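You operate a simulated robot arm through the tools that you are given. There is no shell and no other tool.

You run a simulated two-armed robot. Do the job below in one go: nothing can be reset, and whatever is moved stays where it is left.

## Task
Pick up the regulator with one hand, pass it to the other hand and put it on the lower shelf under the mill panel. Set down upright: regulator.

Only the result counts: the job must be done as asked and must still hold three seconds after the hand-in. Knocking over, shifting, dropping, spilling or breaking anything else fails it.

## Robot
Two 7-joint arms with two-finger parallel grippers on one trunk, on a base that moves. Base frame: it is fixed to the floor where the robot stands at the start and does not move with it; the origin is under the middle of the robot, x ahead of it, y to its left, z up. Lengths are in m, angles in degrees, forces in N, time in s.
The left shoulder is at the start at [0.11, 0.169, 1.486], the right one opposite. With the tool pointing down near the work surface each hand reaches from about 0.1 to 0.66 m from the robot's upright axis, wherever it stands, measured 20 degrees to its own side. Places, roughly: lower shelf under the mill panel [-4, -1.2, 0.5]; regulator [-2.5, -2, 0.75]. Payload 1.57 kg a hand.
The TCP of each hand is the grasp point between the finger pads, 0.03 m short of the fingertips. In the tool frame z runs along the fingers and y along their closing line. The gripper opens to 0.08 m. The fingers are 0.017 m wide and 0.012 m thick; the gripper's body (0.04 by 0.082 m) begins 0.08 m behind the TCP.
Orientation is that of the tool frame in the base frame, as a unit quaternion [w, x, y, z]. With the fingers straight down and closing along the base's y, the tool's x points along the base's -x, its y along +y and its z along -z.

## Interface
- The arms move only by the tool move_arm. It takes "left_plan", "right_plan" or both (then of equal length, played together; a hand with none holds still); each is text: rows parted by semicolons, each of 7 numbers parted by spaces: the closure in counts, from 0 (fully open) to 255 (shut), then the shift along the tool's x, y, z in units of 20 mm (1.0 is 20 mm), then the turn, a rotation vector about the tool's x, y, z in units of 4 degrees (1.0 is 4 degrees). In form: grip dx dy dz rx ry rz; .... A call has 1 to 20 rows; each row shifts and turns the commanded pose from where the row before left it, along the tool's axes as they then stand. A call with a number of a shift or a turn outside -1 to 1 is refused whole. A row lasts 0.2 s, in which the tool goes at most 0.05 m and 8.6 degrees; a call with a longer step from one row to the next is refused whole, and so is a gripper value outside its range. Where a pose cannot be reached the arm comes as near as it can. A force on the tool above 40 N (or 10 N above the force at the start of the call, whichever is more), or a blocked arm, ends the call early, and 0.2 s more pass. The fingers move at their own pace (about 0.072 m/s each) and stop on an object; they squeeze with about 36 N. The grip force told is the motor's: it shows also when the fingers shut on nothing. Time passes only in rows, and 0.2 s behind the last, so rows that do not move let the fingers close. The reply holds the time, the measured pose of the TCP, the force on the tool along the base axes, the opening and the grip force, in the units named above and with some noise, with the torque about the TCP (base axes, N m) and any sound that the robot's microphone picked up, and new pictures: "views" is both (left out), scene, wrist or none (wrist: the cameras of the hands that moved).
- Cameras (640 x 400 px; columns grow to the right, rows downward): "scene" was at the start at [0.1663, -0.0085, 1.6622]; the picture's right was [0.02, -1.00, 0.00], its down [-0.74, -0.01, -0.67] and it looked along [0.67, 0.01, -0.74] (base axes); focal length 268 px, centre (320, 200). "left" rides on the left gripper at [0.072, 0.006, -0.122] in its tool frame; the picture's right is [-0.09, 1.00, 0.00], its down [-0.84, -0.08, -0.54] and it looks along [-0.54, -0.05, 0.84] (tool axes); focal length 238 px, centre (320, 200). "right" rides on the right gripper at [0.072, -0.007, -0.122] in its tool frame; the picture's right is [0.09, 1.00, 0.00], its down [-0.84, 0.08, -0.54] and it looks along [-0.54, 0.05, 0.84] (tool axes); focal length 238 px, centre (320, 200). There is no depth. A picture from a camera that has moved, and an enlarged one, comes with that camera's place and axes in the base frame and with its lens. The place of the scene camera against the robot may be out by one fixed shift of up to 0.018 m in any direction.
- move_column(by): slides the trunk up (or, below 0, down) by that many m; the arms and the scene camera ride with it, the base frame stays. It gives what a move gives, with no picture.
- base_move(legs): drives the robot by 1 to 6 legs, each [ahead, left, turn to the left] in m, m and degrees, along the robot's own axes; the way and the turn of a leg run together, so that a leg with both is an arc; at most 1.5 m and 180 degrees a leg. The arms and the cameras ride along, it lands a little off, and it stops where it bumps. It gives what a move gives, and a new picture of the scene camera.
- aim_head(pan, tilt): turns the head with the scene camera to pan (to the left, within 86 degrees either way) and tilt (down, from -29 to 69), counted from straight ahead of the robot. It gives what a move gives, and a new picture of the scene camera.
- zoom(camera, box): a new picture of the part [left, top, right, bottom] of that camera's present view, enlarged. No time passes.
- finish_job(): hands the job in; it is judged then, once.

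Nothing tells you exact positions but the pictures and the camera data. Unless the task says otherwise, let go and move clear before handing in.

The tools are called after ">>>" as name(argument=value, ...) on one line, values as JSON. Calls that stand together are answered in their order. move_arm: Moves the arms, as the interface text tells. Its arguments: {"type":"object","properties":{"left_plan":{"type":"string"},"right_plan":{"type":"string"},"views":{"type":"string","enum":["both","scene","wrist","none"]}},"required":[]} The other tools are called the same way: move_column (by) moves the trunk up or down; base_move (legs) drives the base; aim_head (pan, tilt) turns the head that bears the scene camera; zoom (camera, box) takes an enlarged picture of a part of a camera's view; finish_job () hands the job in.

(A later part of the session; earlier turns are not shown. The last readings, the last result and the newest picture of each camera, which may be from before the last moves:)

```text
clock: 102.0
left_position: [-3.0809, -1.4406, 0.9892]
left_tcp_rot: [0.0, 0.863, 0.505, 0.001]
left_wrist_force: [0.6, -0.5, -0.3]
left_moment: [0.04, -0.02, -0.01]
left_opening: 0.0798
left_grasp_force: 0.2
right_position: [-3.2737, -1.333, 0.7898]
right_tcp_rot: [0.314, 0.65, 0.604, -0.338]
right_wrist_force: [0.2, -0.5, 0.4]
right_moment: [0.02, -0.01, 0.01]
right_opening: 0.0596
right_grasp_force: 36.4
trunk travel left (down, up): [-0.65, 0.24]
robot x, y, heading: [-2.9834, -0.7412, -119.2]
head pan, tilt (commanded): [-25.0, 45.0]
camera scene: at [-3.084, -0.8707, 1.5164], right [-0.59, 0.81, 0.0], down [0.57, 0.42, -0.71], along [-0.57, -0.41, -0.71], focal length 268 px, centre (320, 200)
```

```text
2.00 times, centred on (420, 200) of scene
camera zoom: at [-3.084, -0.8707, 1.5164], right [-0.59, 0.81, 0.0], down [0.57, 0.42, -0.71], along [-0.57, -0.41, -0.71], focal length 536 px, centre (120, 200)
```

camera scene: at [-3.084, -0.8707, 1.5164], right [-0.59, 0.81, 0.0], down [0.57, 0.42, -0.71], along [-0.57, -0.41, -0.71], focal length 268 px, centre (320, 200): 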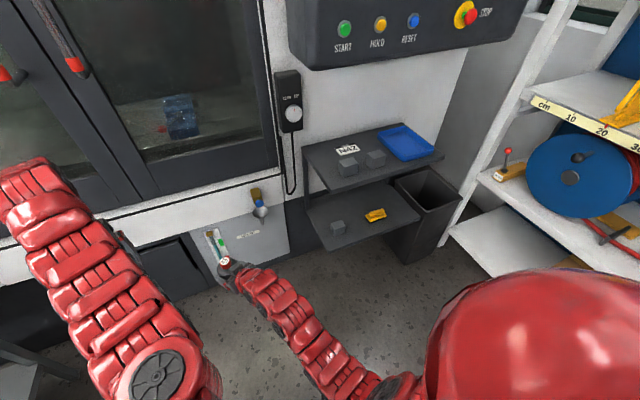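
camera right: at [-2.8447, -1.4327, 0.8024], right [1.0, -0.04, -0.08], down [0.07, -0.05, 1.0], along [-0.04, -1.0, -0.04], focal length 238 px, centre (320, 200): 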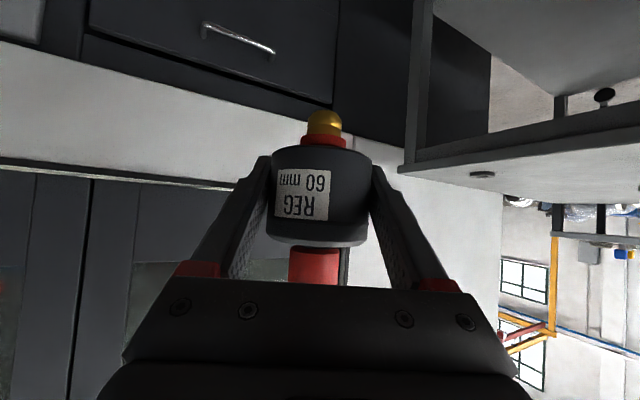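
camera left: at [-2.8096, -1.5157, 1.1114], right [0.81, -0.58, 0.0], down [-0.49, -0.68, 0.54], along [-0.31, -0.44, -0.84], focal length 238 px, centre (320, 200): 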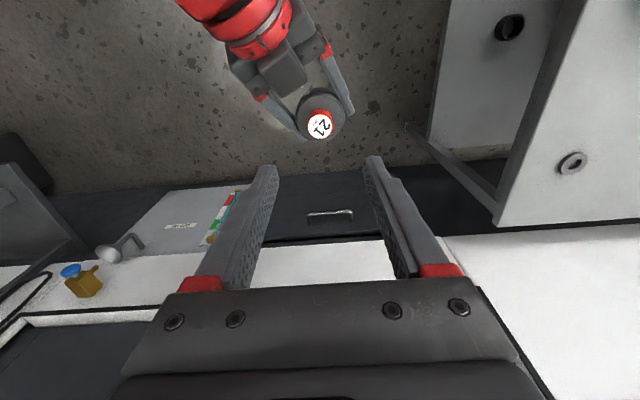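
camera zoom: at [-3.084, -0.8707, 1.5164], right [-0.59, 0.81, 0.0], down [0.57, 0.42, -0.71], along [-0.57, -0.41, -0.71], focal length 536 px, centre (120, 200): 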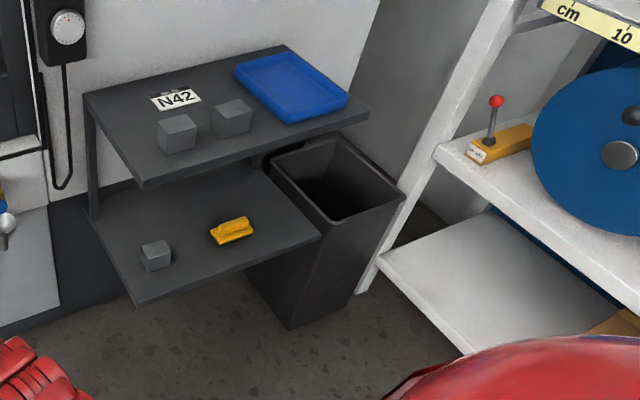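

I compute the shelf front edge at f ≈ 2.905 in aisle coordinates and the surface at z ≈ 0.50. The cube and brush leave a gap between them. To calibrate the head camera's offset, I zoom on the regulator in the right hand, whose position I know.

>>> zoom(camera="scene", box=[185, 235, 265, 285])

>>> zoom(camera="scene", box=[300, 180, 428, 260])

```text
8.00 times, centred on (225, 260) of scene
camera zoom: at [-3.084, -0.8707, 1.5164], right [-0.59, 0.81, 0.0], down [0.57, 0.42, -0.71], along [-0.57, -0.41, -0.71], focal length 2146 px, centre (1080, -280)
```

zoom: 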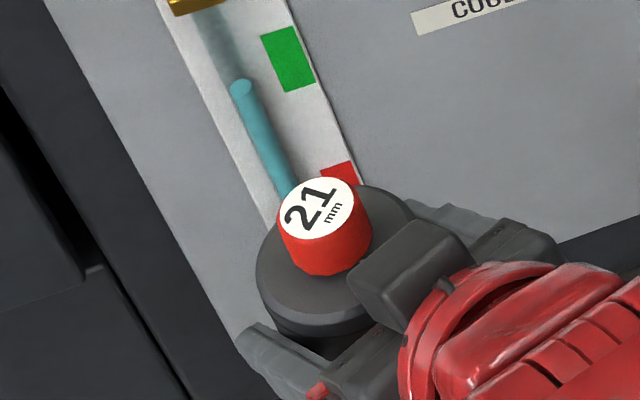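

```text
5.00 times, centred on (364, 220) of scene
camera zoom: at [-3.084, -0.8707, 1.5164], right [-0.59, 0.81, 0.0], down [0.57, 0.42, -0.71], along [-0.57, -0.41, -0.71], focal length 1341 px, centre (100, 100)
```

zoom: 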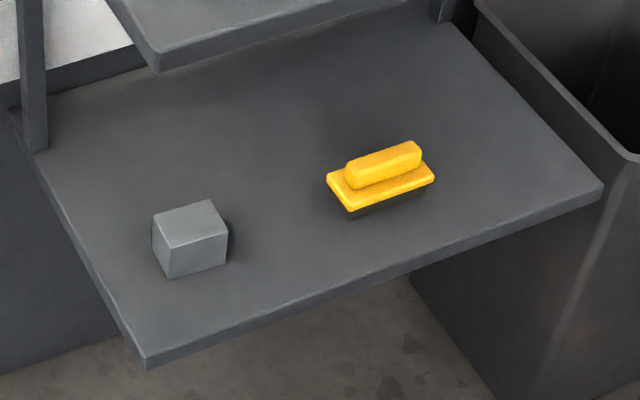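

The calibration shows the head camera is only about 1 cm off. The free area right of the brush (l ≈ -3.0) is the clearest spot. First I fold the left arm down and back so it can't touch the shelves.

>>> move_arm(left_plan="0 0 0 1 0 0 0; 0 0 0 1 0 0 0; 0 0 0 1 0 0 0; 0 0 0 1 0 0 0; 0 0 0 1 0 0 0; 0 1 0 1 0 0 0; 0 1 0 1 0 0 0; 0 1 0 1 0 0 0; 0 1 0 1 0 0 0; 0 1 0 1 0 0 0; 0 1 0 1 0 0 0; 0 1 0 1 0 0 0; 0 1 0 1 0 0 0; 0 1 0 1 0 0 0; 0 1 0 1 0 0 0; 0 1 0 0 0 0 0; 0 1 0 0 0 0 0; 0 1 0 0 0 0 0; 0 1 0 0 0 0 0; 0 1 0 0 0 0 0", views="scene")

```text
clock: 106.2
left_position: [-2.9336, -1.178, 0.6902]
left_tcp_rot: [0.0, 0.862, 0.507, 0.001]
left_wrist_force: [0.1, -0.4, 0.4]
left_moment: [0.04, 0.01, 0.01]
left_opening: 0.0802
left_grasp_force: 0.1
right_position: [-3.2728, -1.3337, 0.791]
right_tcp_rot: [0.314, 0.649, 0.605, -0.338]
right_wrist_force: [-0.6, 0.8, -0.3]
right_moment: [0.01, -0.04, -0.04]
right_opening: 0.0594
right_grasp_force: 35.4
trunk travel left (down, up): [-0.65, 0.24]
robot x, y, heading: [-2.9886, -0.7438, -119.1]
head pan, tilt (commanded): [-25.0, 45.0]
camera scene: at [-3.0838, -0.87, 1.5165], right [-0.59, 0.81, 0.0], down [0.57, 0.41, -0.71], along [-0.57, -0.41, -0.71], focal length 268 px, centre (320, 200)
```

scene: 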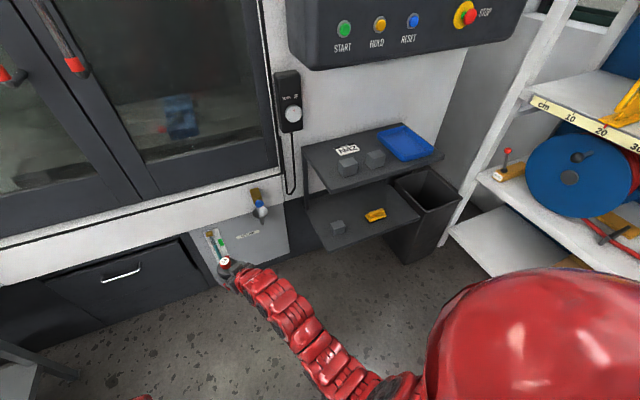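

The left arm is folded. I slide the base about 0.6 m right with a small step back, keeping well off the shelf front and the white rack on the right.

>>> base_move(legs=[[-0.05, -0.6, -0.9]])

>>> aim_head(pan=-10, tilt=50)

```text
clock: 109.5
left_position: [-3.4339, -0.8417, 0.6884]
left_tcp_rot: [-0.001, 0.865, 0.502, 0.0]
left_wrist_force: [0.0, 0.3, -1.0]
left_moment: [-0.01, 0.0, 0.02]
left_opening: 0.0797
left_grasp_force: 0.2
right_position: [-3.7756, -0.9919, 0.7895]
right_tcp_rot: [0.313, 0.652, 0.601, -0.339]
right_wrist_force: [0.5, 0.1, -0.4]
right_moment: [0.02, 0.01, -0.02]
right_opening: 0.0591
right_grasp_force: 35.8
trunk travel left (down, up): [-0.65, 0.24]
robot x, y, heading: [-3.4788, -0.4097, -119.7]
head pan, tilt (commanded): [-25.0, 45.0]
camera scene: at [-3.5816, -0.532, 1.5164], right [-0.58, 0.82, 0.0], down [0.58, 0.41, -0.71], along [-0.58, -0.41, -0.71], focal length 268 px, centre (320, 200)
```

scene: 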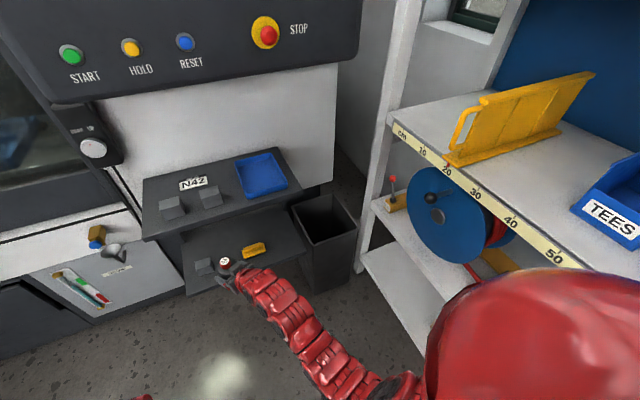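

```text
clock: 110.3
left_position: [-3.4347, -0.8414, 0.6897]
left_tcp_rot: [0.001, 0.865, 0.503, 0.001]
left_wrist_force: [-0.4, -1.9, 0.0]
left_moment: [-0.02, -0.02, -0.02]
left_opening: 0.0801
left_grasp_force: 0.0
right_position: [-3.7755, -0.9914, 0.7892]
right_tcp_rot: [0.312, 0.653, 0.601, -0.34]
right_wrist_force: [0.3, 0.8, 0.1]
right_moment: [0.04, 0.02, -0.02]
right_opening: 0.0592
right_grasp_force: 36.2
trunk travel left (down, up): [-0.65, 0.24]
robot x, y, heading: [-3.4828, -0.4061, -119.5]
head pan, tilt (commanded): [-10.0, 50.0]
camera scene: at [-3.564, -0.5445, 1.5095], right [-0.77, 0.64, 0.0], down [0.49, 0.59, -0.64], along [-0.41, -0.49, -0.77], focal length 268 px, centre (320, 200)
```

scene: 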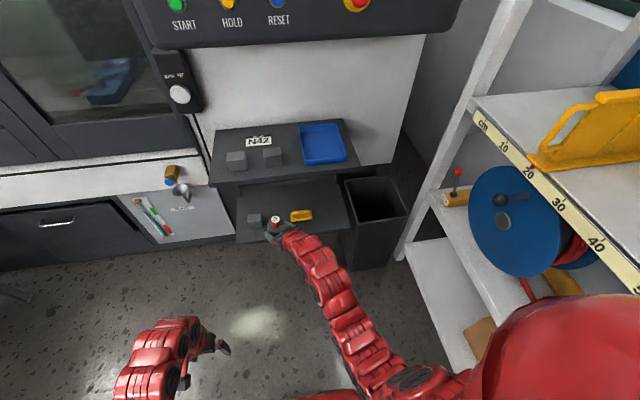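

I'm in front of the shelf with everything clear of the edge. I lower the trunk so the regulator's foot is about 5 cm above the lower shelf level, and look again.

>>> move_column(by=-0.18)

>>> aim_head(pan=-10, tilt=45)

>>> zoom(camera="right", box=[0, 0, 640, 400])

```text
clock: 112.3
left_position: [-3.4353, -0.8422, 0.5088]
left_tcp_rot: [0.0, 0.865, 0.502, 0.001]
left_wrist_force: [0.0, 0.2, -0.4]
left_moment: [-0.01, -0.03, 0.02]
left_opening: 0.0801
left_grasp_force: 0.0
right_position: [-3.7746, -0.9923, 0.6111]
right_tcp_rot: [0.312, 0.653, 0.601, -0.339]
right_wrist_force: [0.7, 0.2, 0.2]
right_moment: [0.02, 0.0, 0.0]
right_opening: 0.0593
right_grasp_force: 36.1
trunk travel left (down, up): [-0.47, 0.42]
robot x, y, heading: [-3.4805, -0.4055, -119.8]
head pan, tilt (commanded): [-10.0, 50.0]
```

```text
clock: 113.0
left_position: [-3.4348, -0.8412, 0.5098]
left_tcp_rot: [0.0, 0.865, 0.502, 0.001]
left_wrist_force: [0.8, 0.7, 0.0]
left_moment: [0.03, 0.03, 0.03]
left_opening: 0.0801
left_grasp_force: 0.0
right_position: [-3.7745, -0.9899, 0.6094]
right_tcp_rot: [0.313, 0.653, 0.601, -0.339]
right_wrist_force: [-0.9, -0.7, 0.1]
right_moment: [0.01, -0.01, 0.0]
right_opening: 0.0594
right_grasp_force: 35.7
trunk travel left (down, up): [-0.47, 0.42]
robot x, y, heading: [-3.4838, -0.4035, -119.7]
head pan, tilt (commanded): [-10.0, 45.0]
camera scene: at [-3.5668, -0.5477, 1.3364], right [-0.77, 0.64, 0.0], down [0.45, 0.54, -0.71], along [-0.45, -0.54, -0.71], focal length 268 px, centre (320, 200)
```

scene: 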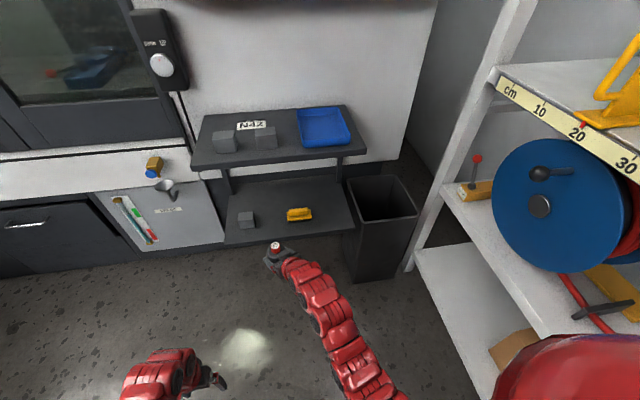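

```text
1.00 times, centred on (320, 200) of right (not enlarged: the box is as wide or as high as the picture)
camera zoom: at [-3.7702, -0.8512, 0.6223], right [1.0, -0.03, -0.08], down [0.07, -0.04, 1.0], along [-0.03, -1.0, -0.04], focal length 238 px, centre (320, 200)
```

zoom: 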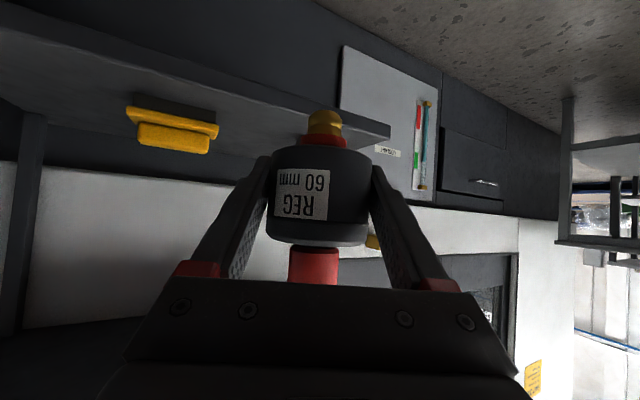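

I zoom on the lower shelf and the held regulator from this lower view to refine the shelf position and height.

>>> zoom(camera="scene", box=[216, 176, 376, 276])

>>> zoom(camera="right", box=[80, 60, 400, 260])

```text
4.00 times, centred on (296, 226) of scene
camera zoom: at [-3.5668, -0.5477, 1.3364], right [-0.77, 0.64, 0.0], down [0.45, 0.54, -0.71], along [-0.45, -0.54, -0.71], focal length 1073 px, centre (416, 96)
```

zoom: 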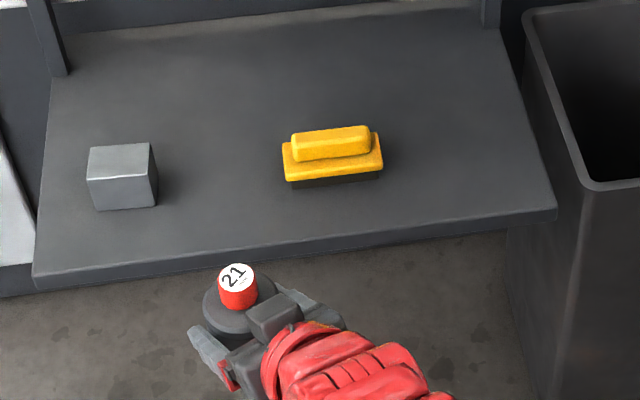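

```text
2.00 times, centred on (240, 160) of right
camera zoom: at [-3.7702, -0.8512, 0.6223], right [1.0, -0.03, -0.08], down [0.07, -0.04, 1.0], along [-0.03, -1.0, -0.04], focal length 477 px, centre (480, 280)
```

zoom: 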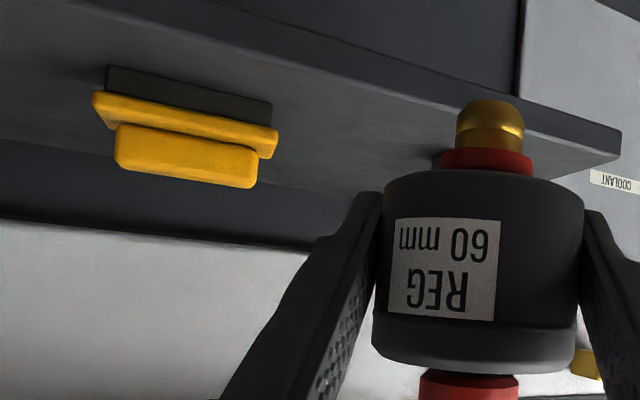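

From both cameras I get shelf top z ≈ 0.502, front edge f ≈ 2.905, brush right end l ≈ -2.915 and shelf right edge l ≈ -3.076. The target is f = 2.955, l = -3.0, i.e. world (-4.0755, -1.059). I shift the right hand to the right first.

>>> move_arm(right_plan="255 0.227 -0.841 -0.326 0 0 0; 255 0.227 -0.841 -0.326 0 0 0; 255 0.227 -0.841 -0.326 0 0 0; 255 0.227 -0.841 -0.326 0 0 0; 255 0.227 -0.841 -0.326 0 0 0; 255 0.227 -0.841 -0.326 0 0 0; 255 0.227 -0.841 -0.326 0 0 0", views="none")

>>> base_move(legs=[[0.1, -0.1, 0]])

```text
clock: 114.6
left_position: [-3.4363, -0.8416, 0.5094]
left_tcp_rot: [0.001, 0.864, 0.503, 0.001]
left_wrist_force: [-0.3, -0.9, 0.3]
left_moment: [-0.01, -0.01, -0.01]
left_opening: 0.0801
left_grasp_force: 0.1
right_position: [-3.8888, -0.9285, 0.6111]
right_tcp_rot: [0.311, 0.653, 0.602, -0.338]
right_wrist_force: [-0.3, -0.2, -0.4]
right_moment: [0.01, -0.05, 0.01]
right_opening: 0.0595
right_grasp_force: 36.0
trunk travel left (down, up): [-0.47, 0.42]
robot x, y, heading: [-3.4851, -0.4076, -119.8]
head pan, tilt (commanded): [-10.0, 45.0]
```

```text
clock: 115.9
left_position: [-3.5704, -0.8774, 0.51]
left_tcp_rot: [0.0, 0.865, 0.501, 0.001]
left_wrist_force: [-0.2, 0.1, -0.2]
left_moment: [-0.01, -0.02, 0.01]
left_opening: 0.0798
left_grasp_force: 0.1
right_position: [-4.0252, -0.9643, 0.6098]
right_tcp_rot: [0.313, 0.653, 0.602, -0.338]
right_wrist_force: [-0.6, -0.4, 0.5]
right_moment: [0.04, -0.01, 0.02]
right_opening: 0.0594
right_grasp_force: 36.3
trunk travel left (down, up): [-0.47, 0.42]
robot x, y, heading: [-3.6181, -0.4452, -119.7]
head pan, tilt (commanded): [-10.0, 45.0]
camera scene: at [-3.7035, -0.5847, 1.3363], right [-0.77, 0.64, 0.0], down [0.45, 0.54, -0.71], along [-0.45, -0.54, -0.71], focal length 268 px, centre (320, 200)
```

scene: 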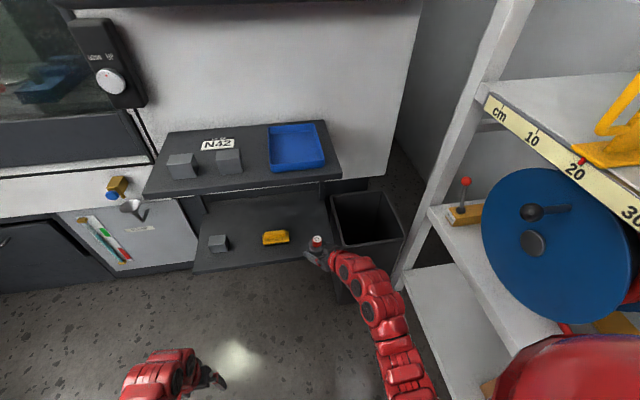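

The regulator is now right of the brush in plan, just in front of the shelf edge. I zoom in to verify clearances to the brush and the bin.

>>> zoom(camera="scene", box=[240, 190, 400, 290])

>>> zoom(camera="right", box=[0, 0, 640, 400])

```text
4.00 times, centred on (320, 240) of scene
camera zoom: at [-3.7035, -0.5847, 1.3363], right [-0.77, 0.64, 0.0], down [0.45, 0.54, -0.71], along [-0.45, -0.54, -0.71], focal length 1073 px, centre (320, 40)
```

zoom: 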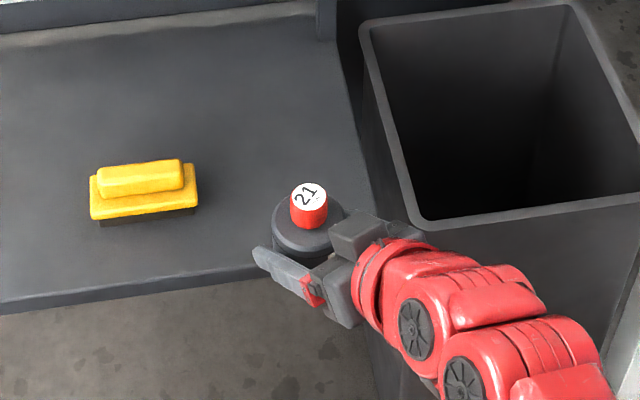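

```text
1.00 times, centred on (320, 200) of right (not enlarged: the box is as wide or as high as the picture)
camera zoom: at [-4.0201, -0.8235, 0.6224], right [1.0, -0.03, -0.07], down [0.07, -0.05, 1.0], along [-0.03, -1.0, -0.04], focal length 238 px, centre (320, 200)
```

zoom: 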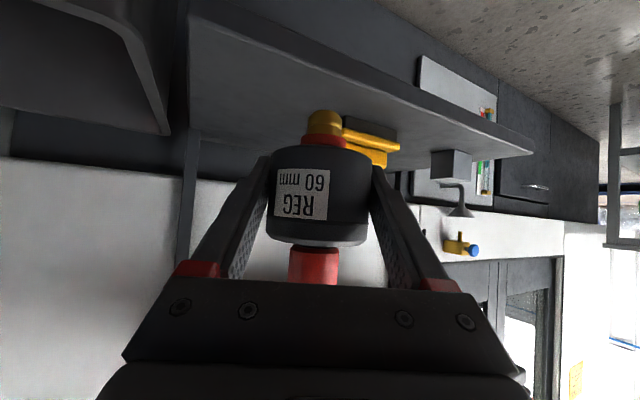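

The bin rim is at z ≈ 0.524 and l ≈ -3.11, clear of the gripper path, and the brush is well to the left. I move the right hand in over the shelf with the foot still 6 cm above the surface.

>>> move_arm(right_plan="255 -0.4825 -0.313 0.686 0 0 0; 255 -0.4825 -0.313 0.686 0 0 0; 255 -0.4825 -0.313 0.686 0 0 0; 255 -0.4825 -0.313 0.686 0 0 0; 255 -0.4825 -0.313 0.686 0 0 0; 255 -0.4825 -0.313 0.686 0 0 0; 255 0 0 0 0 0 0", views="both")

>>> zoom(camera="scene", box=[240, 170, 400, 270])

```text
clock: 117.5
left_position: [-3.571, -0.8791, 0.5089]
left_tcp_rot: [0.0, 0.865, 0.501, 0.001]
left_wrist_force: [-0.4, -0.1, 0.6]
left_moment: [-0.03, 0.03, -0.01]
left_opening: 0.0801
left_grasp_force: 0.1
right_position: [-4.0708, -1.0613, 0.6102]
right_tcp_rot: [0.312, 0.653, 0.602, -0.339]
right_wrist_force: [-0.5, 0.4, -0.1]
right_moment: [0.03, 0.02, -0.01]
right_opening: 0.0595
right_grasp_force: 35.8
trunk travel left (down, up): [-0.47, 0.42]
robot x, y, heading: [-3.6159, -0.4423, -119.8]
head pan, tilt (commanded): [-10.0, 45.0]
camera scene: at [-3.7022, -0.5843, 1.3364], right [-0.77, 0.64, 0.0], down [0.45, 0.54, -0.71], along [-0.45, -0.54, -0.71], focal length 268 px, centre (320, 200)
camera right: at [-4.0658, -0.9211, 0.6222], right [1.0, -0.03, -0.08], down [0.07, -0.05, 1.0], along [-0.03, -1.0, -0.04], focal length 238 px, centre (320, 200)
```

scene: 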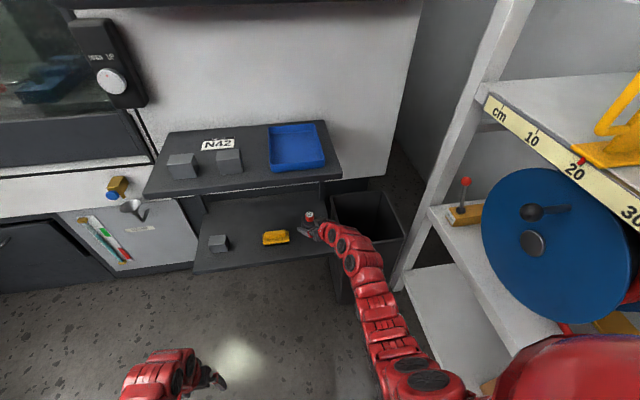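
right: 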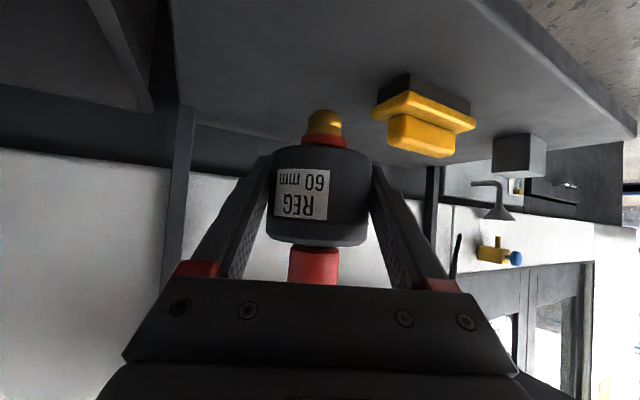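

```text
4.00 times, centred on (320, 220) of scene
camera zoom: at [-3.7022, -0.5843, 1.3364], right [-0.77, 0.64, 0.0], down [0.45, 0.54, -0.71], along [-0.45, -0.54, -0.71], focal length 1073 px, centre (320, 120)
```

zoom: 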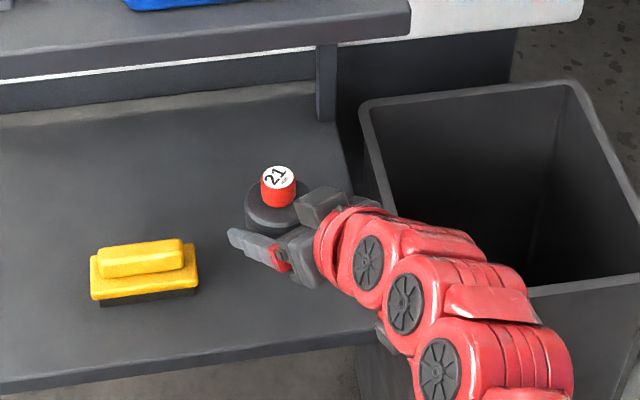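

The regulator hangs over the free spot on the lower shelf (f ≈ 2.955, l ≈ -2.995). I lower with the trunk to about 1.5 cm above the surface and check from the wrist camera.

>>> move_column(by=-0.045)

>>> zoom(camera="right", box=[160, 60, 480, 260])

>>> zoom(camera="scene", box=[240, 150, 400, 250])

```text
clock: 118.4
left_position: [-3.5701, -0.8792, 0.465]
left_tcp_rot: [0.001, 0.865, 0.501, 0.001]
left_wrist_force: [0.8, 0.4, 0.7]
left_moment: [0.01, 0.01, -0.02]
left_opening: 0.0804
left_grasp_force: 0.0
right_position: [-4.0711, -1.0615, 0.5665]
right_tcp_rot: [0.312, 0.653, 0.602, -0.338]
right_wrist_force: [0.1, -0.5, 0.8]
right_moment: [0.01, -0.04, -0.04]
right_opening: 0.0593
right_grasp_force: 35.7
trunk travel left (down, up): [-0.425, 0.465]
robot x, y, heading: [-3.6166, -0.4434, -119.7]
head pan, tilt (commanded): [-10.0, 45.0]
```

```text
2.00 times, centred on (320, 160) of right
camera zoom: at [-4.0657, -0.921, 0.5774], right [1.0, -0.03, -0.08], down [0.07, -0.05, 1.0], along [-0.03, -1.0, -0.04], focal length 477 px, centre (320, 280)
```

zoom: 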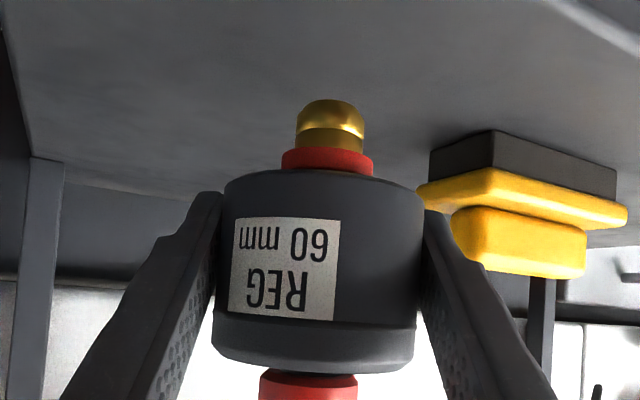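

```text
4.00 times, centred on (320, 200) of scene
camera zoom: at [-3.7021, -0.5841, 1.2914], right [-0.77, 0.64, 0.0], down [0.45, 0.54, -0.71], along [-0.45, -0.54, -0.71], focal length 1073 px, centre (320, 200)
```

zoom: 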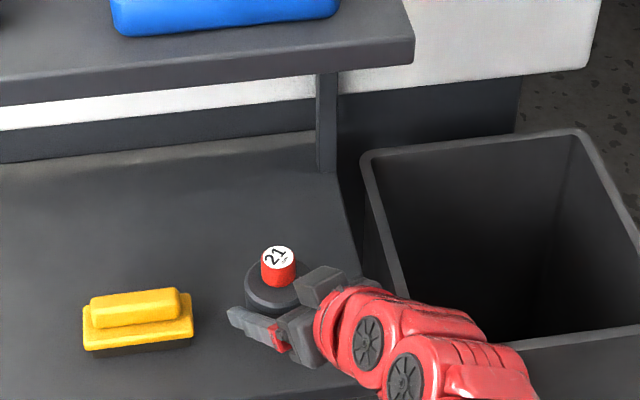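

Orientation is unchanged since the handover, so the regulator is still upright, with about 18 mm to go. I lower slowly in steps with the arm, watching the force.

>>> move_arm(right_plan="255 0.204 0 0.144 0 0 0; 255 0.204 0 0.144 0 0 0; 255 0.082 0 0.058 0 0 0; 255 0 0 0 0 0 0", views="wrist")

>>> zoom(camera="right", box=[240, 80, 400, 180])

```text
clock: 119.4
left_position: [-3.571, -0.8785, 0.4645]
left_tcp_rot: [0.0, 0.865, 0.501, 0.0]
left_wrist_force: [0.5, 0.7, -0.7]
left_moment: [0.0, 0.0, -0.01]
left_opening: 0.0801
left_grasp_force: 0.0
right_position: [-4.0714, -1.0619, 0.5534]
right_tcp_rot: [0.313, 0.652, 0.601, -0.339]
right_wrist_force: [0.4, -0.7, -0.3]
right_moment: [0.04, 0.01, 0.0]
right_opening: 0.0594
right_grasp_force: 36.0
trunk travel left (down, up): [-0.425, 0.465]
robot x, y, heading: [-3.6167, -0.442, -119.7]
head pan, tilt (commanded): [-10.0, 45.0]
camera right: at [-4.0657, -0.9211, 0.5654], right [1.0, -0.03, -0.08], down [0.07, -0.04, 1.0], along [-0.03, -1.0, -0.04], focal length 238 px, centre (320, 200)
```

right: 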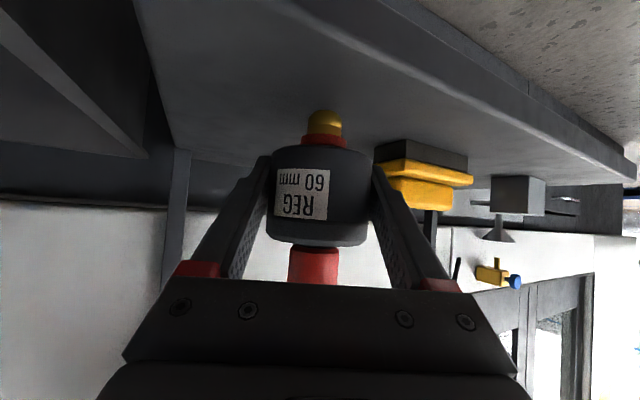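

```text
4.00 times, centred on (320, 130) of right
camera zoom: at [-4.0657, -0.9211, 0.5654], right [1.0, -0.03, -0.08], down [0.07, -0.04, 1.0], along [-0.03, -1.0, -0.04], focal length 953 px, centre (320, 480)
```

zoom: 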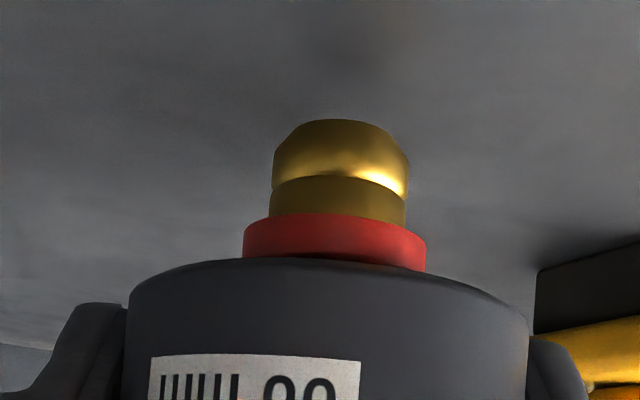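

The foot is about 5 mm above the shelf by estimate, with no contact force yet. I continue in very small steps.

>>> move_arm(right_plan="255 0.061 0 0.043 0 0 0; 255 0.061 0 0.043 0 0 0; 255 0 0 0 0 0 0", views="none")

>>> zoom(camera="right", box=[240, 80, 400, 180])

```text
clock: 120.2
left_position: [-3.5712, -0.8781, 0.4649]
left_tcp_rot: [0.0, 0.865, 0.501, 0.002]
left_wrist_force: [-0.3, -0.3, 0.1]
left_moment: [0.05, -0.03, 0.02]
left_opening: 0.08
left_grasp_force: 0.1
right_position: [-4.0712, -1.0615, 0.5513]
right_tcp_rot: [0.312, 0.653, 0.602, -0.338]
right_wrist_force: [0.2, -1.0, 0.0]
right_moment: [0.01, 0.01, 0.0]
right_opening: 0.0596
right_grasp_force: 36.3
trunk travel left (down, up): [-0.425, 0.465]
robot x, y, heading: [-3.6173, -0.4428, -119.9]
head pan, tilt (commanded): [-10.0, 45.0]
```

```text
4.00 times, centred on (320, 130) of right
camera zoom: at [-4.0657, -0.921, 0.5624], right [1.0, -0.03, -0.08], down [0.07, -0.05, 1.0], along [-0.03, -1.0, -0.04], focal length 953 px, centre (320, 480)
```

zoom: 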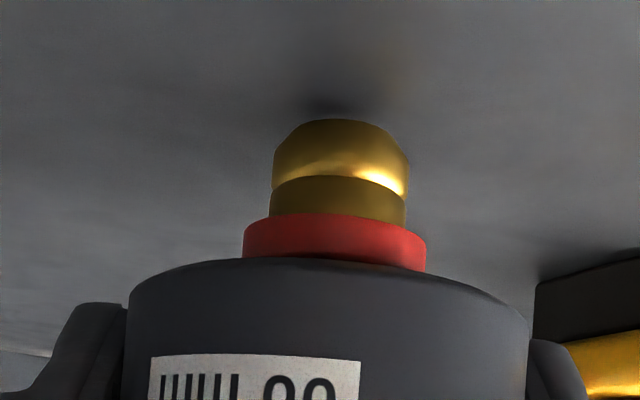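

The contact shadow is closing on the foot but not yet touching. I go another 1.5 mm.

>>> move_arm(right_plan="255 0.061 0 0.043 0 0 0; 255 0 0 0 0 0 0", views="none")

>>> zoom(camera="right", box=[240, 80, 400, 180])

```text
clock: 120.8
left_position: [-3.5702, -0.878, 0.4645]
left_tcp_rot: [0.001, 0.865, 0.501, 0.001]
left_wrist_force: [0.2, -0.4, 0.5]
left_moment: [0.02, 0.05, 0.01]
left_opening: 0.0797
left_grasp_force: 0.1
right_position: [-4.0702, -1.0622, 0.5505]
right_tcp_rot: [0.312, 0.653, 0.601, -0.339]
right_wrist_force: [0.1, -0.1, 0.5]
right_moment: [0.01, -0.02, 0.0]
right_opening: 0.059
right_grasp_force: 36.0
trunk travel left (down, up): [-0.425, 0.465]
robot x, y, heading: [-3.6177, -0.4399, -120.2]
head pan, tilt (commanded): [-10.0, 45.0]
```

```text
4.00 times, centred on (320, 130) of right
camera zoom: at [-4.0659, -0.9213, 0.561], right [1.0, -0.03, -0.08], down [0.07, -0.05, 1.0], along [-0.03, -1.0, -0.04], focal length 953 px, centre (320, 480)
```

zoom: 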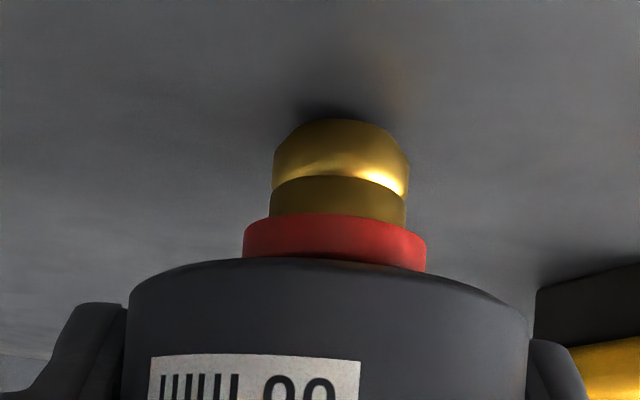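

The shadow has nearly reached the foot. I go one more millimetre at a time.

>>> move_arm(right_plan="255 0.041 0 0.029 0 0 0; 255 0 0 0 0 0 0", views="none")

>>> zoom(camera="right", box=[280, 80, 360, 130])

```text
clock: 121.4
left_position: [-3.5711, -0.8784, 0.4649]
left_tcp_rot: [0.001, 0.865, 0.501, 0.001]
left_wrist_force: [0.1, -0.1, 0.4]
left_moment: [-0.02, -0.01, 0.03]
left_opening: 0.08
left_grasp_force: 0.1
right_position: [-4.0707, -1.0617, 0.5471]
right_tcp_rot: [0.311, 0.654, 0.601, -0.339]
right_wrist_force: [0.3, 0.1, 0.5]
right_moment: [-0.01, -0.01, 0.0]
right_opening: 0.0595
right_grasp_force: 36.0
trunk travel left (down, up): [-0.425, 0.465]
robot x, y, heading: [-3.6156, -0.4449, -119.8]
head pan, tilt (commanded): [-10.0, 45.0]
```

```text
8.00 times, centred on (320, 105) of right
camera zoom: at [-4.0657, -0.9211, 0.5595], right [1.0, -0.03, -0.08], down [0.07, -0.05, 1.0], along [-0.03, -1.0, -0.04], focal length 1907 px, centre (320, 960)
```

zoom: 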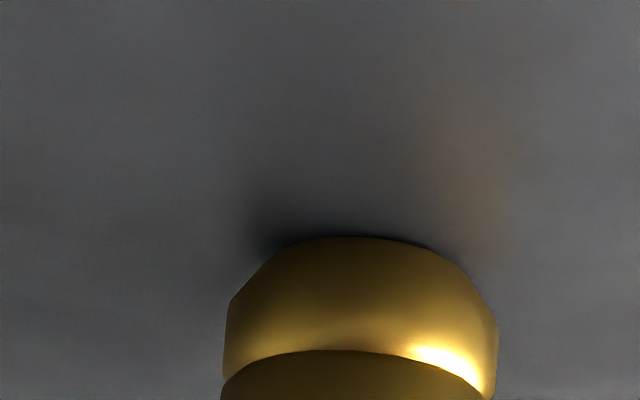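

Still no contact force, though the gap is very small. Another millimetre.

>>> move_arm(right_plan="255 0.041 0 0.029 0 0 0; 255 0 0 0 0 0 0", views="none")

>>> zoom(camera="right", box=[280, 80, 360, 130])

```text
clock: 122.0
left_position: [-3.5699, -0.8782, 0.4645]
left_tcp_rot: [0.0, 0.865, 0.501, 0.0]
left_wrist_force: [0.1, -1.1, 0.4]
left_moment: [-0.03, -0.02, 0.03]
left_opening: 0.0799
left_grasp_force: 0.0
right_position: [-4.0705, -1.0632, 0.5471]
right_tcp_rot: [0.313, 0.652, 0.602, -0.339]
right_wrist_force: [0.3, 0.0, -0.4]
right_moment: [0.03, 0.03, -0.02]
right_opening: 0.0592
right_grasp_force: 36.5
trunk travel left (down, up): [-0.425, 0.465]
robot x, y, heading: [-3.6196, -0.4459, -119.8]
head pan, tilt (commanded): [-10.0, 45.0]
```

```text
8.00 times, centred on (320, 105) of right
camera zoom: at [-4.0657, -0.9217, 0.5589], right [1.0, -0.03, -0.08], down [0.07, -0.04, 1.0], along [-0.03, -1.0, -0.04], focal length 1907 px, centre (320, 960)
```

zoom: 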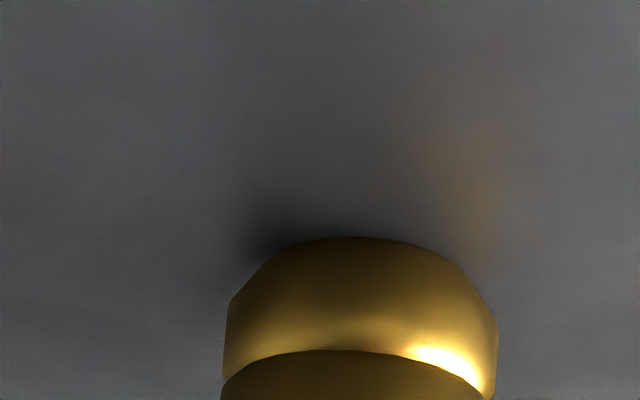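

No clear contact reading yet. I continue two more small steps, watching force and height.

>>> move_arm(right_plan="255 0.041 0 0.029 0 0 0; 255 0.041 0 0.029 0 0 0; 255 0 0 0 0 0 0; 255 0 0 0 0 0 0", views="none")

>>> zoom(camera="right", box=[280, 80, 360, 130])

```text
clock: 123.0
left_position: [-3.5697, -0.8785, 0.4651]
left_tcp_rot: [0.001, 0.865, 0.501, 0.001]
left_wrist_force: [0.7, -0.3, 0.0]
left_moment: [-0.02, -0.02, 0.03]
left_opening: 0.08
left_grasp_force: 0.0
right_position: [-4.07, -1.0628, 0.5463]
right_tcp_rot: [0.313, 0.652, 0.601, -0.34]
right_wrist_force: [-4.3, -2.6, 9.7]
right_moment: [-0.06, 0.18, 0.01]
right_opening: 0.0593
right_grasp_force: 35.7
trunk travel left (down, up): [-0.425, 0.465]
robot x, y, heading: [-3.6163, -0.4435, -120.1]
head pan, tilt (commanded): [-10.0, 45.0]
```

```text
8.00 times, centred on (320, 105) of right
camera zoom: at [-4.0656, -0.9217, 0.5585], right [1.0, -0.03, -0.08], down [0.08, -0.04, 1.0], along [-0.03, -1.0, -0.04], focal length 1907 px, centre (320, 960)
```

zoom: 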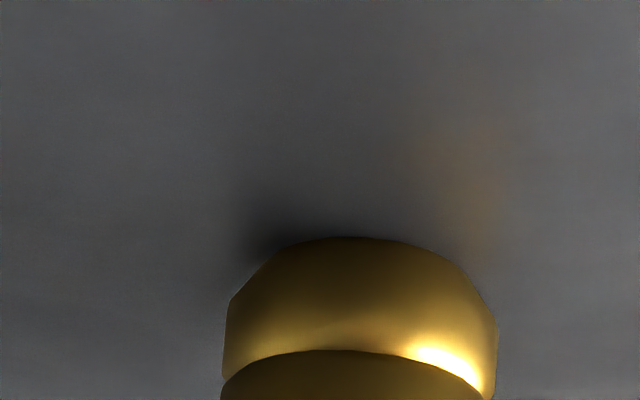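

Contact is confirmed with about 10 N upward. I ease off by about 1 mm to relieve the preload before releasing.

>>> move_arm(right_plan="255 -0.033 0 -0.023 0 0 0; 255 0 0 0 0 0 0; 255 0 0 0 0 0 0", views="none")

```text
clock: 123.8
left_position: [-3.571, -0.8784, 0.4644]
left_tcp_rot: [0.001, 0.865, 0.501, 0.0]
left_wrist_force: [-0.1, -0.4, -0.4]
left_moment: [-0.01, 0.05, 0.02]
left_opening: 0.0799
left_grasp_force: 0.0
right_position: [-4.0702, -1.0614, 0.5474]
right_tcp_rot: [0.312, 0.653, 0.601, -0.34]
right_wrist_force: [-1.6, -3.4, 7.3]
right_moment: [-0.15, 0.14, 0.01]
right_opening: 0.0592
right_grasp_force: 36.2
trunk travel left (down, up): [-0.425, 0.465]
robot x, y, heading: [-3.6166, -0.4427, -119.9]
head pan, tilt (commanded): [-10.0, 45.0]
```

Still 7 N; the neutral reading with the weight on the shelf should be about 4 N. I ease off slightly more.

>>> move_arm(right_plan="255 -0.025 0 -0.018 0 0 0; 255 0 0 0 0 0 0; 255 0 0 0 0 0 0", views="none")

```text
clock: 124.6
left_position: [-3.57, -0.8784, 0.4645]
left_tcp_rot: [0.001, 0.865, 0.501, 0.001]
left_wrist_force: [0.4, 0.0, 0.1]
left_moment: [0.0, -0.01, -0.01]
left_opening: 0.08
left_grasp_force: 0.1
right_position: [-4.0711, -1.0617, 0.5463]
right_tcp_rot: [0.312, 0.653, 0.6, -0.34]
right_wrist_force: [0.9, -0.9, 2.0]
right_moment: [-0.12, -0.02, -0.01]
right_opening: 0.0592
right_grasp_force: 35.3
trunk travel left (down, up): [-0.425, 0.465]
robot x, y, heading: [-3.6195, -0.4402, -119.9]
head pan, tilt (commanded): [-10.0, 45.0]
```

The residual is about 2 N, which is nearly neutral. I open the right gripper slowly to about 72 mm.

>>> move_arm(right_plan="70 0 0 0 0 0 0; 66 0 0 0 0 0 0; 62 0 0 0 0 0 0; 58 0 0 0 0 0 0; 54 0 0 0 0 0 0; 48 0 0 0 0 0 0; 42 0 0 0 0 0 0; 36 0 0 0 0 0 0; 30 0 0 0 0 0 0; 26 0 0 0 0 0 0; 26 0 0 0 0 0 0", views="both")

>>> zoom(camera="right", box=[160, 60, 480, 260])

>>> zoom(camera="scene", box=[240, 150, 400, 250])

```text
clock: 127.0
left_position: [-3.5706, -0.8774, 0.4651]
left_tcp_rot: [0.0, 0.865, 0.501, 0.0]
left_wrist_force: [0.4, 1.4, 0.2]
left_moment: [0.01, 0.01, 0.01]
left_opening: 0.08
left_grasp_force: 0.1
right_position: [-4.0707, -1.0619, 0.5472]
right_tcp_rot: [0.312, 0.653, 0.601, -0.34]
right_wrist_force: [0.2, -0.2, -0.3]
right_moment: [0.04, 0.0, 0.0]
right_opening: 0.0718
right_grasp_force: 0.1
trunk travel left (down, up): [-0.425, 0.465]
robot x, y, heading: [-3.6157, -0.4423, -119.7]
head pan, tilt (commanded): [-10.0, 45.0]
camera scene: at [-3.7019, -0.584, 1.2915], right [-0.77, 0.64, 0.0], down [0.45, 0.54, -0.71], along [-0.45, -0.54, -0.71], focal length 268 px, centre (320, 200)
camera right: at [-4.0656, -0.9207, 0.5592], right [1.0, -0.03, -0.08], down [0.07, -0.04, 1.0], along [-0.03, -1.0, -0.04], focal length 238 px, centre (320, 200)
```

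scene: 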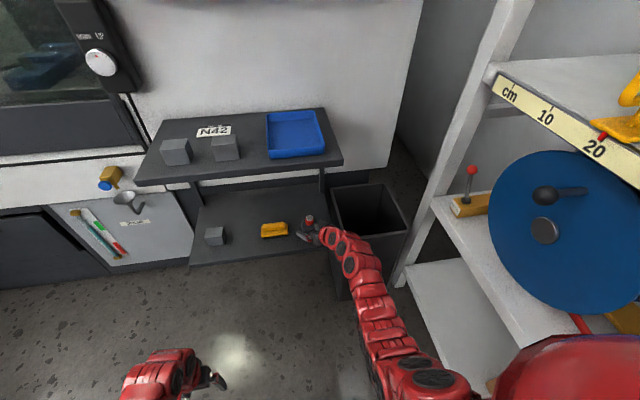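
right: 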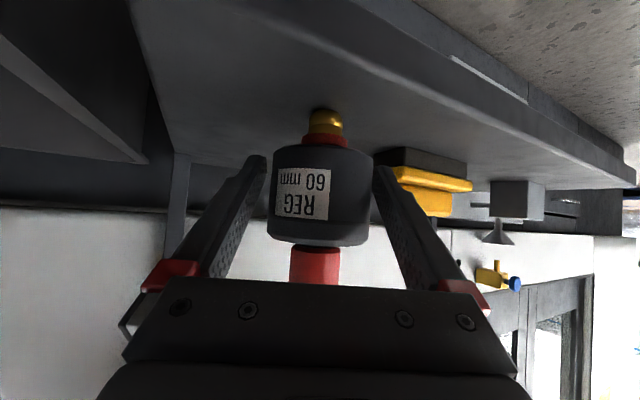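

```text
2.00 times, centred on (320, 160) of right
camera zoom: at [-4.0656, -0.9207, 0.5592], right [1.0, -0.03, -0.08], down [0.07, -0.04, 1.0], along [-0.03, -1.0, -0.04], focal length 477 px, centre (320, 280)
```

zoom: 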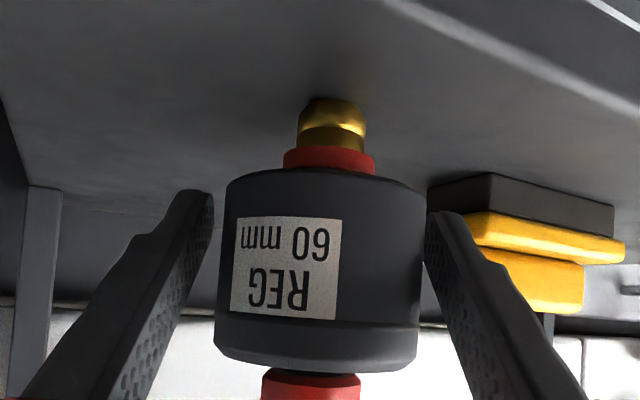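

```text
4.00 times, centred on (320, 200) of scene
camera zoom: at [-3.7019, -0.584, 1.2915], right [-0.77, 0.64, 0.0], down [0.45, 0.54, -0.71], along [-0.45, -0.54, -0.71], focal length 1073 px, centre (320, 200)
```

zoom: 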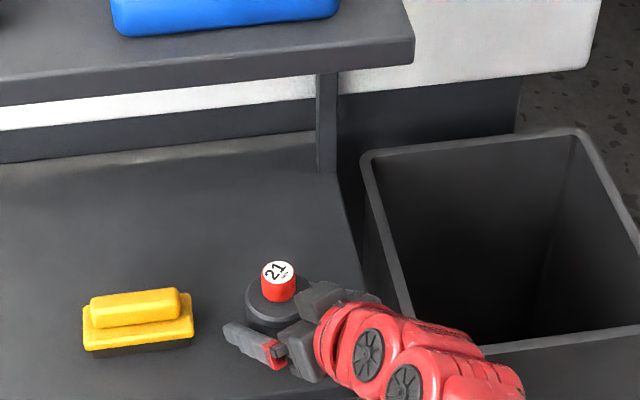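

It stands on its own in the open gripper. I check the finger gaps on both sides before retreating.

>>> zoom(camera="right", box=[240, 130, 400, 230])

>>> zoom(camera="scene", box=[284, 200, 348, 240])

```text
4.00 times, centred on (320, 180) of right
camera zoom: at [-4.0656, -0.9207, 0.5592], right [1.0, -0.03, -0.08], down [0.07, -0.04, 1.0], along [-0.03, -1.0, -0.04], focal length 953 px, centre (320, 280)
```

zoom: 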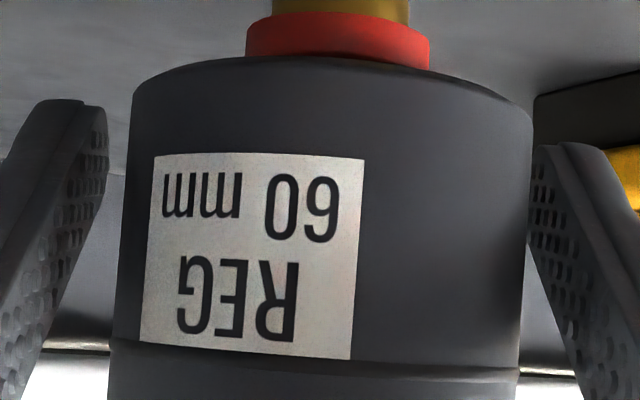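

```text
10.00 times, centred on (316, 220) of scene
camera zoom: at [-3.7019, -0.584, 1.2915], right [-0.77, 0.64, 0.0], down [0.45, 0.54, -0.71], along [-0.45, -0.54, -0.71], focal length 2682 px, centre (360, 0)
```

zoom: 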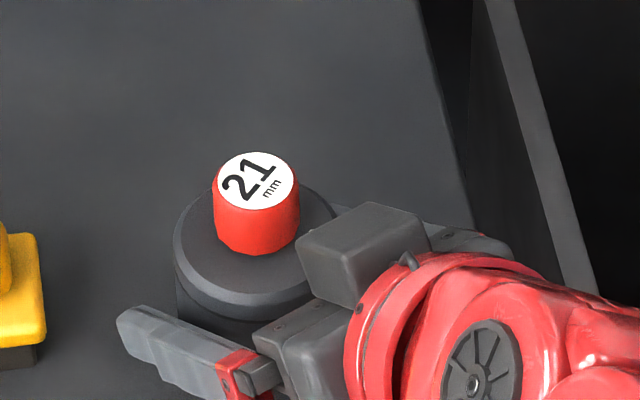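

Gaps are about 7 mm and 5 mm, so I can withdraw. I retreat the right hand straight back horizontally along the finger direction, slowly at first.

>>> move_arm(right_plan="26 0.144 0 -0.205 0 0 0; 26 0.144 0 -0.205 0 0 0; 26 0.144 0 -0.205 0 0 0; 26 0.287 0 -0.409 0 0 0; 26 0.287 0 -0.409 0 0 0; 26 0.287 0 -0.409 0 0 0; 26 0.287 0 -0.409 0 0 0; 26 0.287 0 -0.409 0 0 0; 26 0.287 0 -0.409 0 0 0; 26 0.287 0 -0.409 0 0 0; 26 0.287 0 -0.409 0 0 0; 26 0.287 0 -0.409 0 0 0; 26 0.287 0 -0.409 0 0 0", views="both")

>>> zoom(camera="scene", box=[240, 150, 400, 250])

```text
clock: 129.8
left_position: [-3.5699, -0.8786, 0.4644]
left_tcp_rot: [0.0, 0.865, 0.501, 0.001]
left_wrist_force: [-1.1, -0.5, 0.8]
left_moment: [0.0, 0.01, 0.01]
left_opening: 0.08
left_grasp_force: 0.1
right_position: [-4.0614, -0.9471, 0.548]
right_tcp_rot: [0.312, 0.653, 0.601, -0.339]
right_wrist_force: [-0.2, -1.2, -0.5]
right_moment: [0.0, 0.01, -0.02]
right_opening: 0.0717
right_grasp_force: 0.1
trunk travel left (down, up): [-0.425, 0.465]
robot x, y, heading: [-3.6147, -0.4399, -119.9]
head pan, tilt (commanded): [-10.0, 45.0]
camera scene: at [-3.7019, -0.5839, 1.2915], right [-0.77, 0.64, 0.0], down [0.45, 0.54, -0.71], along [-0.45, -0.54, -0.71], focal length 268 px, centre (320, 200)
camera right: at [-4.056, -0.8067, 0.5597], right [1.0, -0.03, -0.08], down [0.07, -0.04, 1.0], along [-0.03, -1.0, -0.04], focal length 238 px, centre (320, 200)
```

scene: 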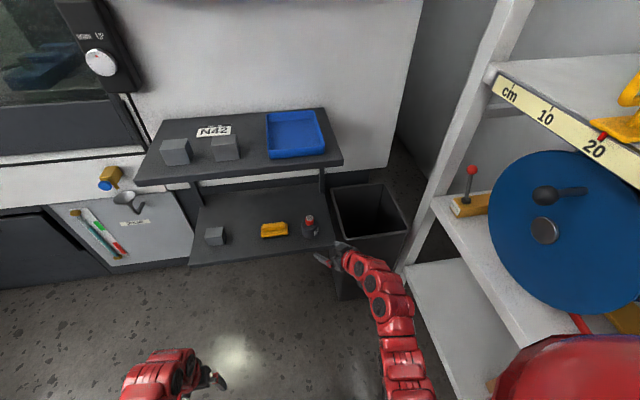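
right: 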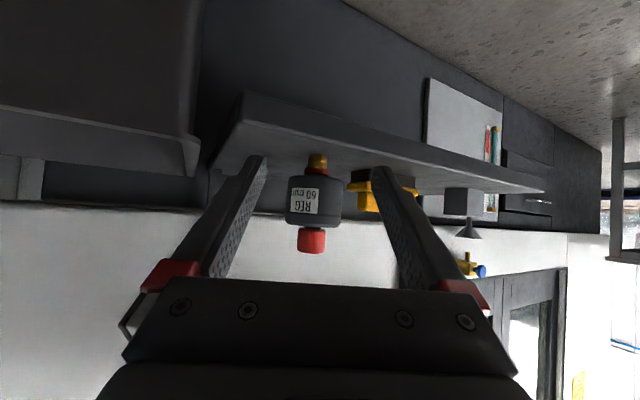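

```text
4.00 times, centred on (320, 200) of scene
camera zoom: at [-3.7019, -0.5839, 1.2915], right [-0.77, 0.64, 0.0], down [0.45, 0.54, -0.71], along [-0.45, -0.54, -0.71], focal length 1073 px, centre (320, 200)
```

zoom: 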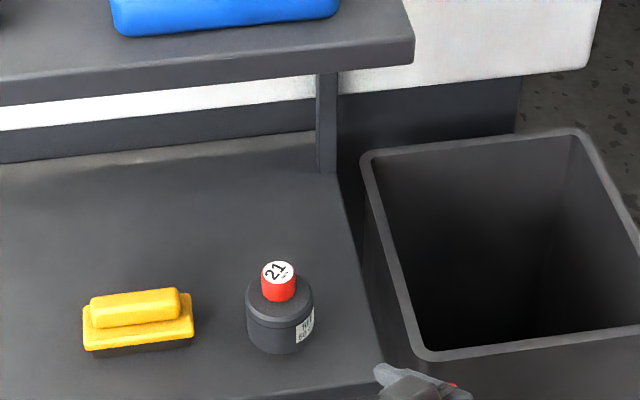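

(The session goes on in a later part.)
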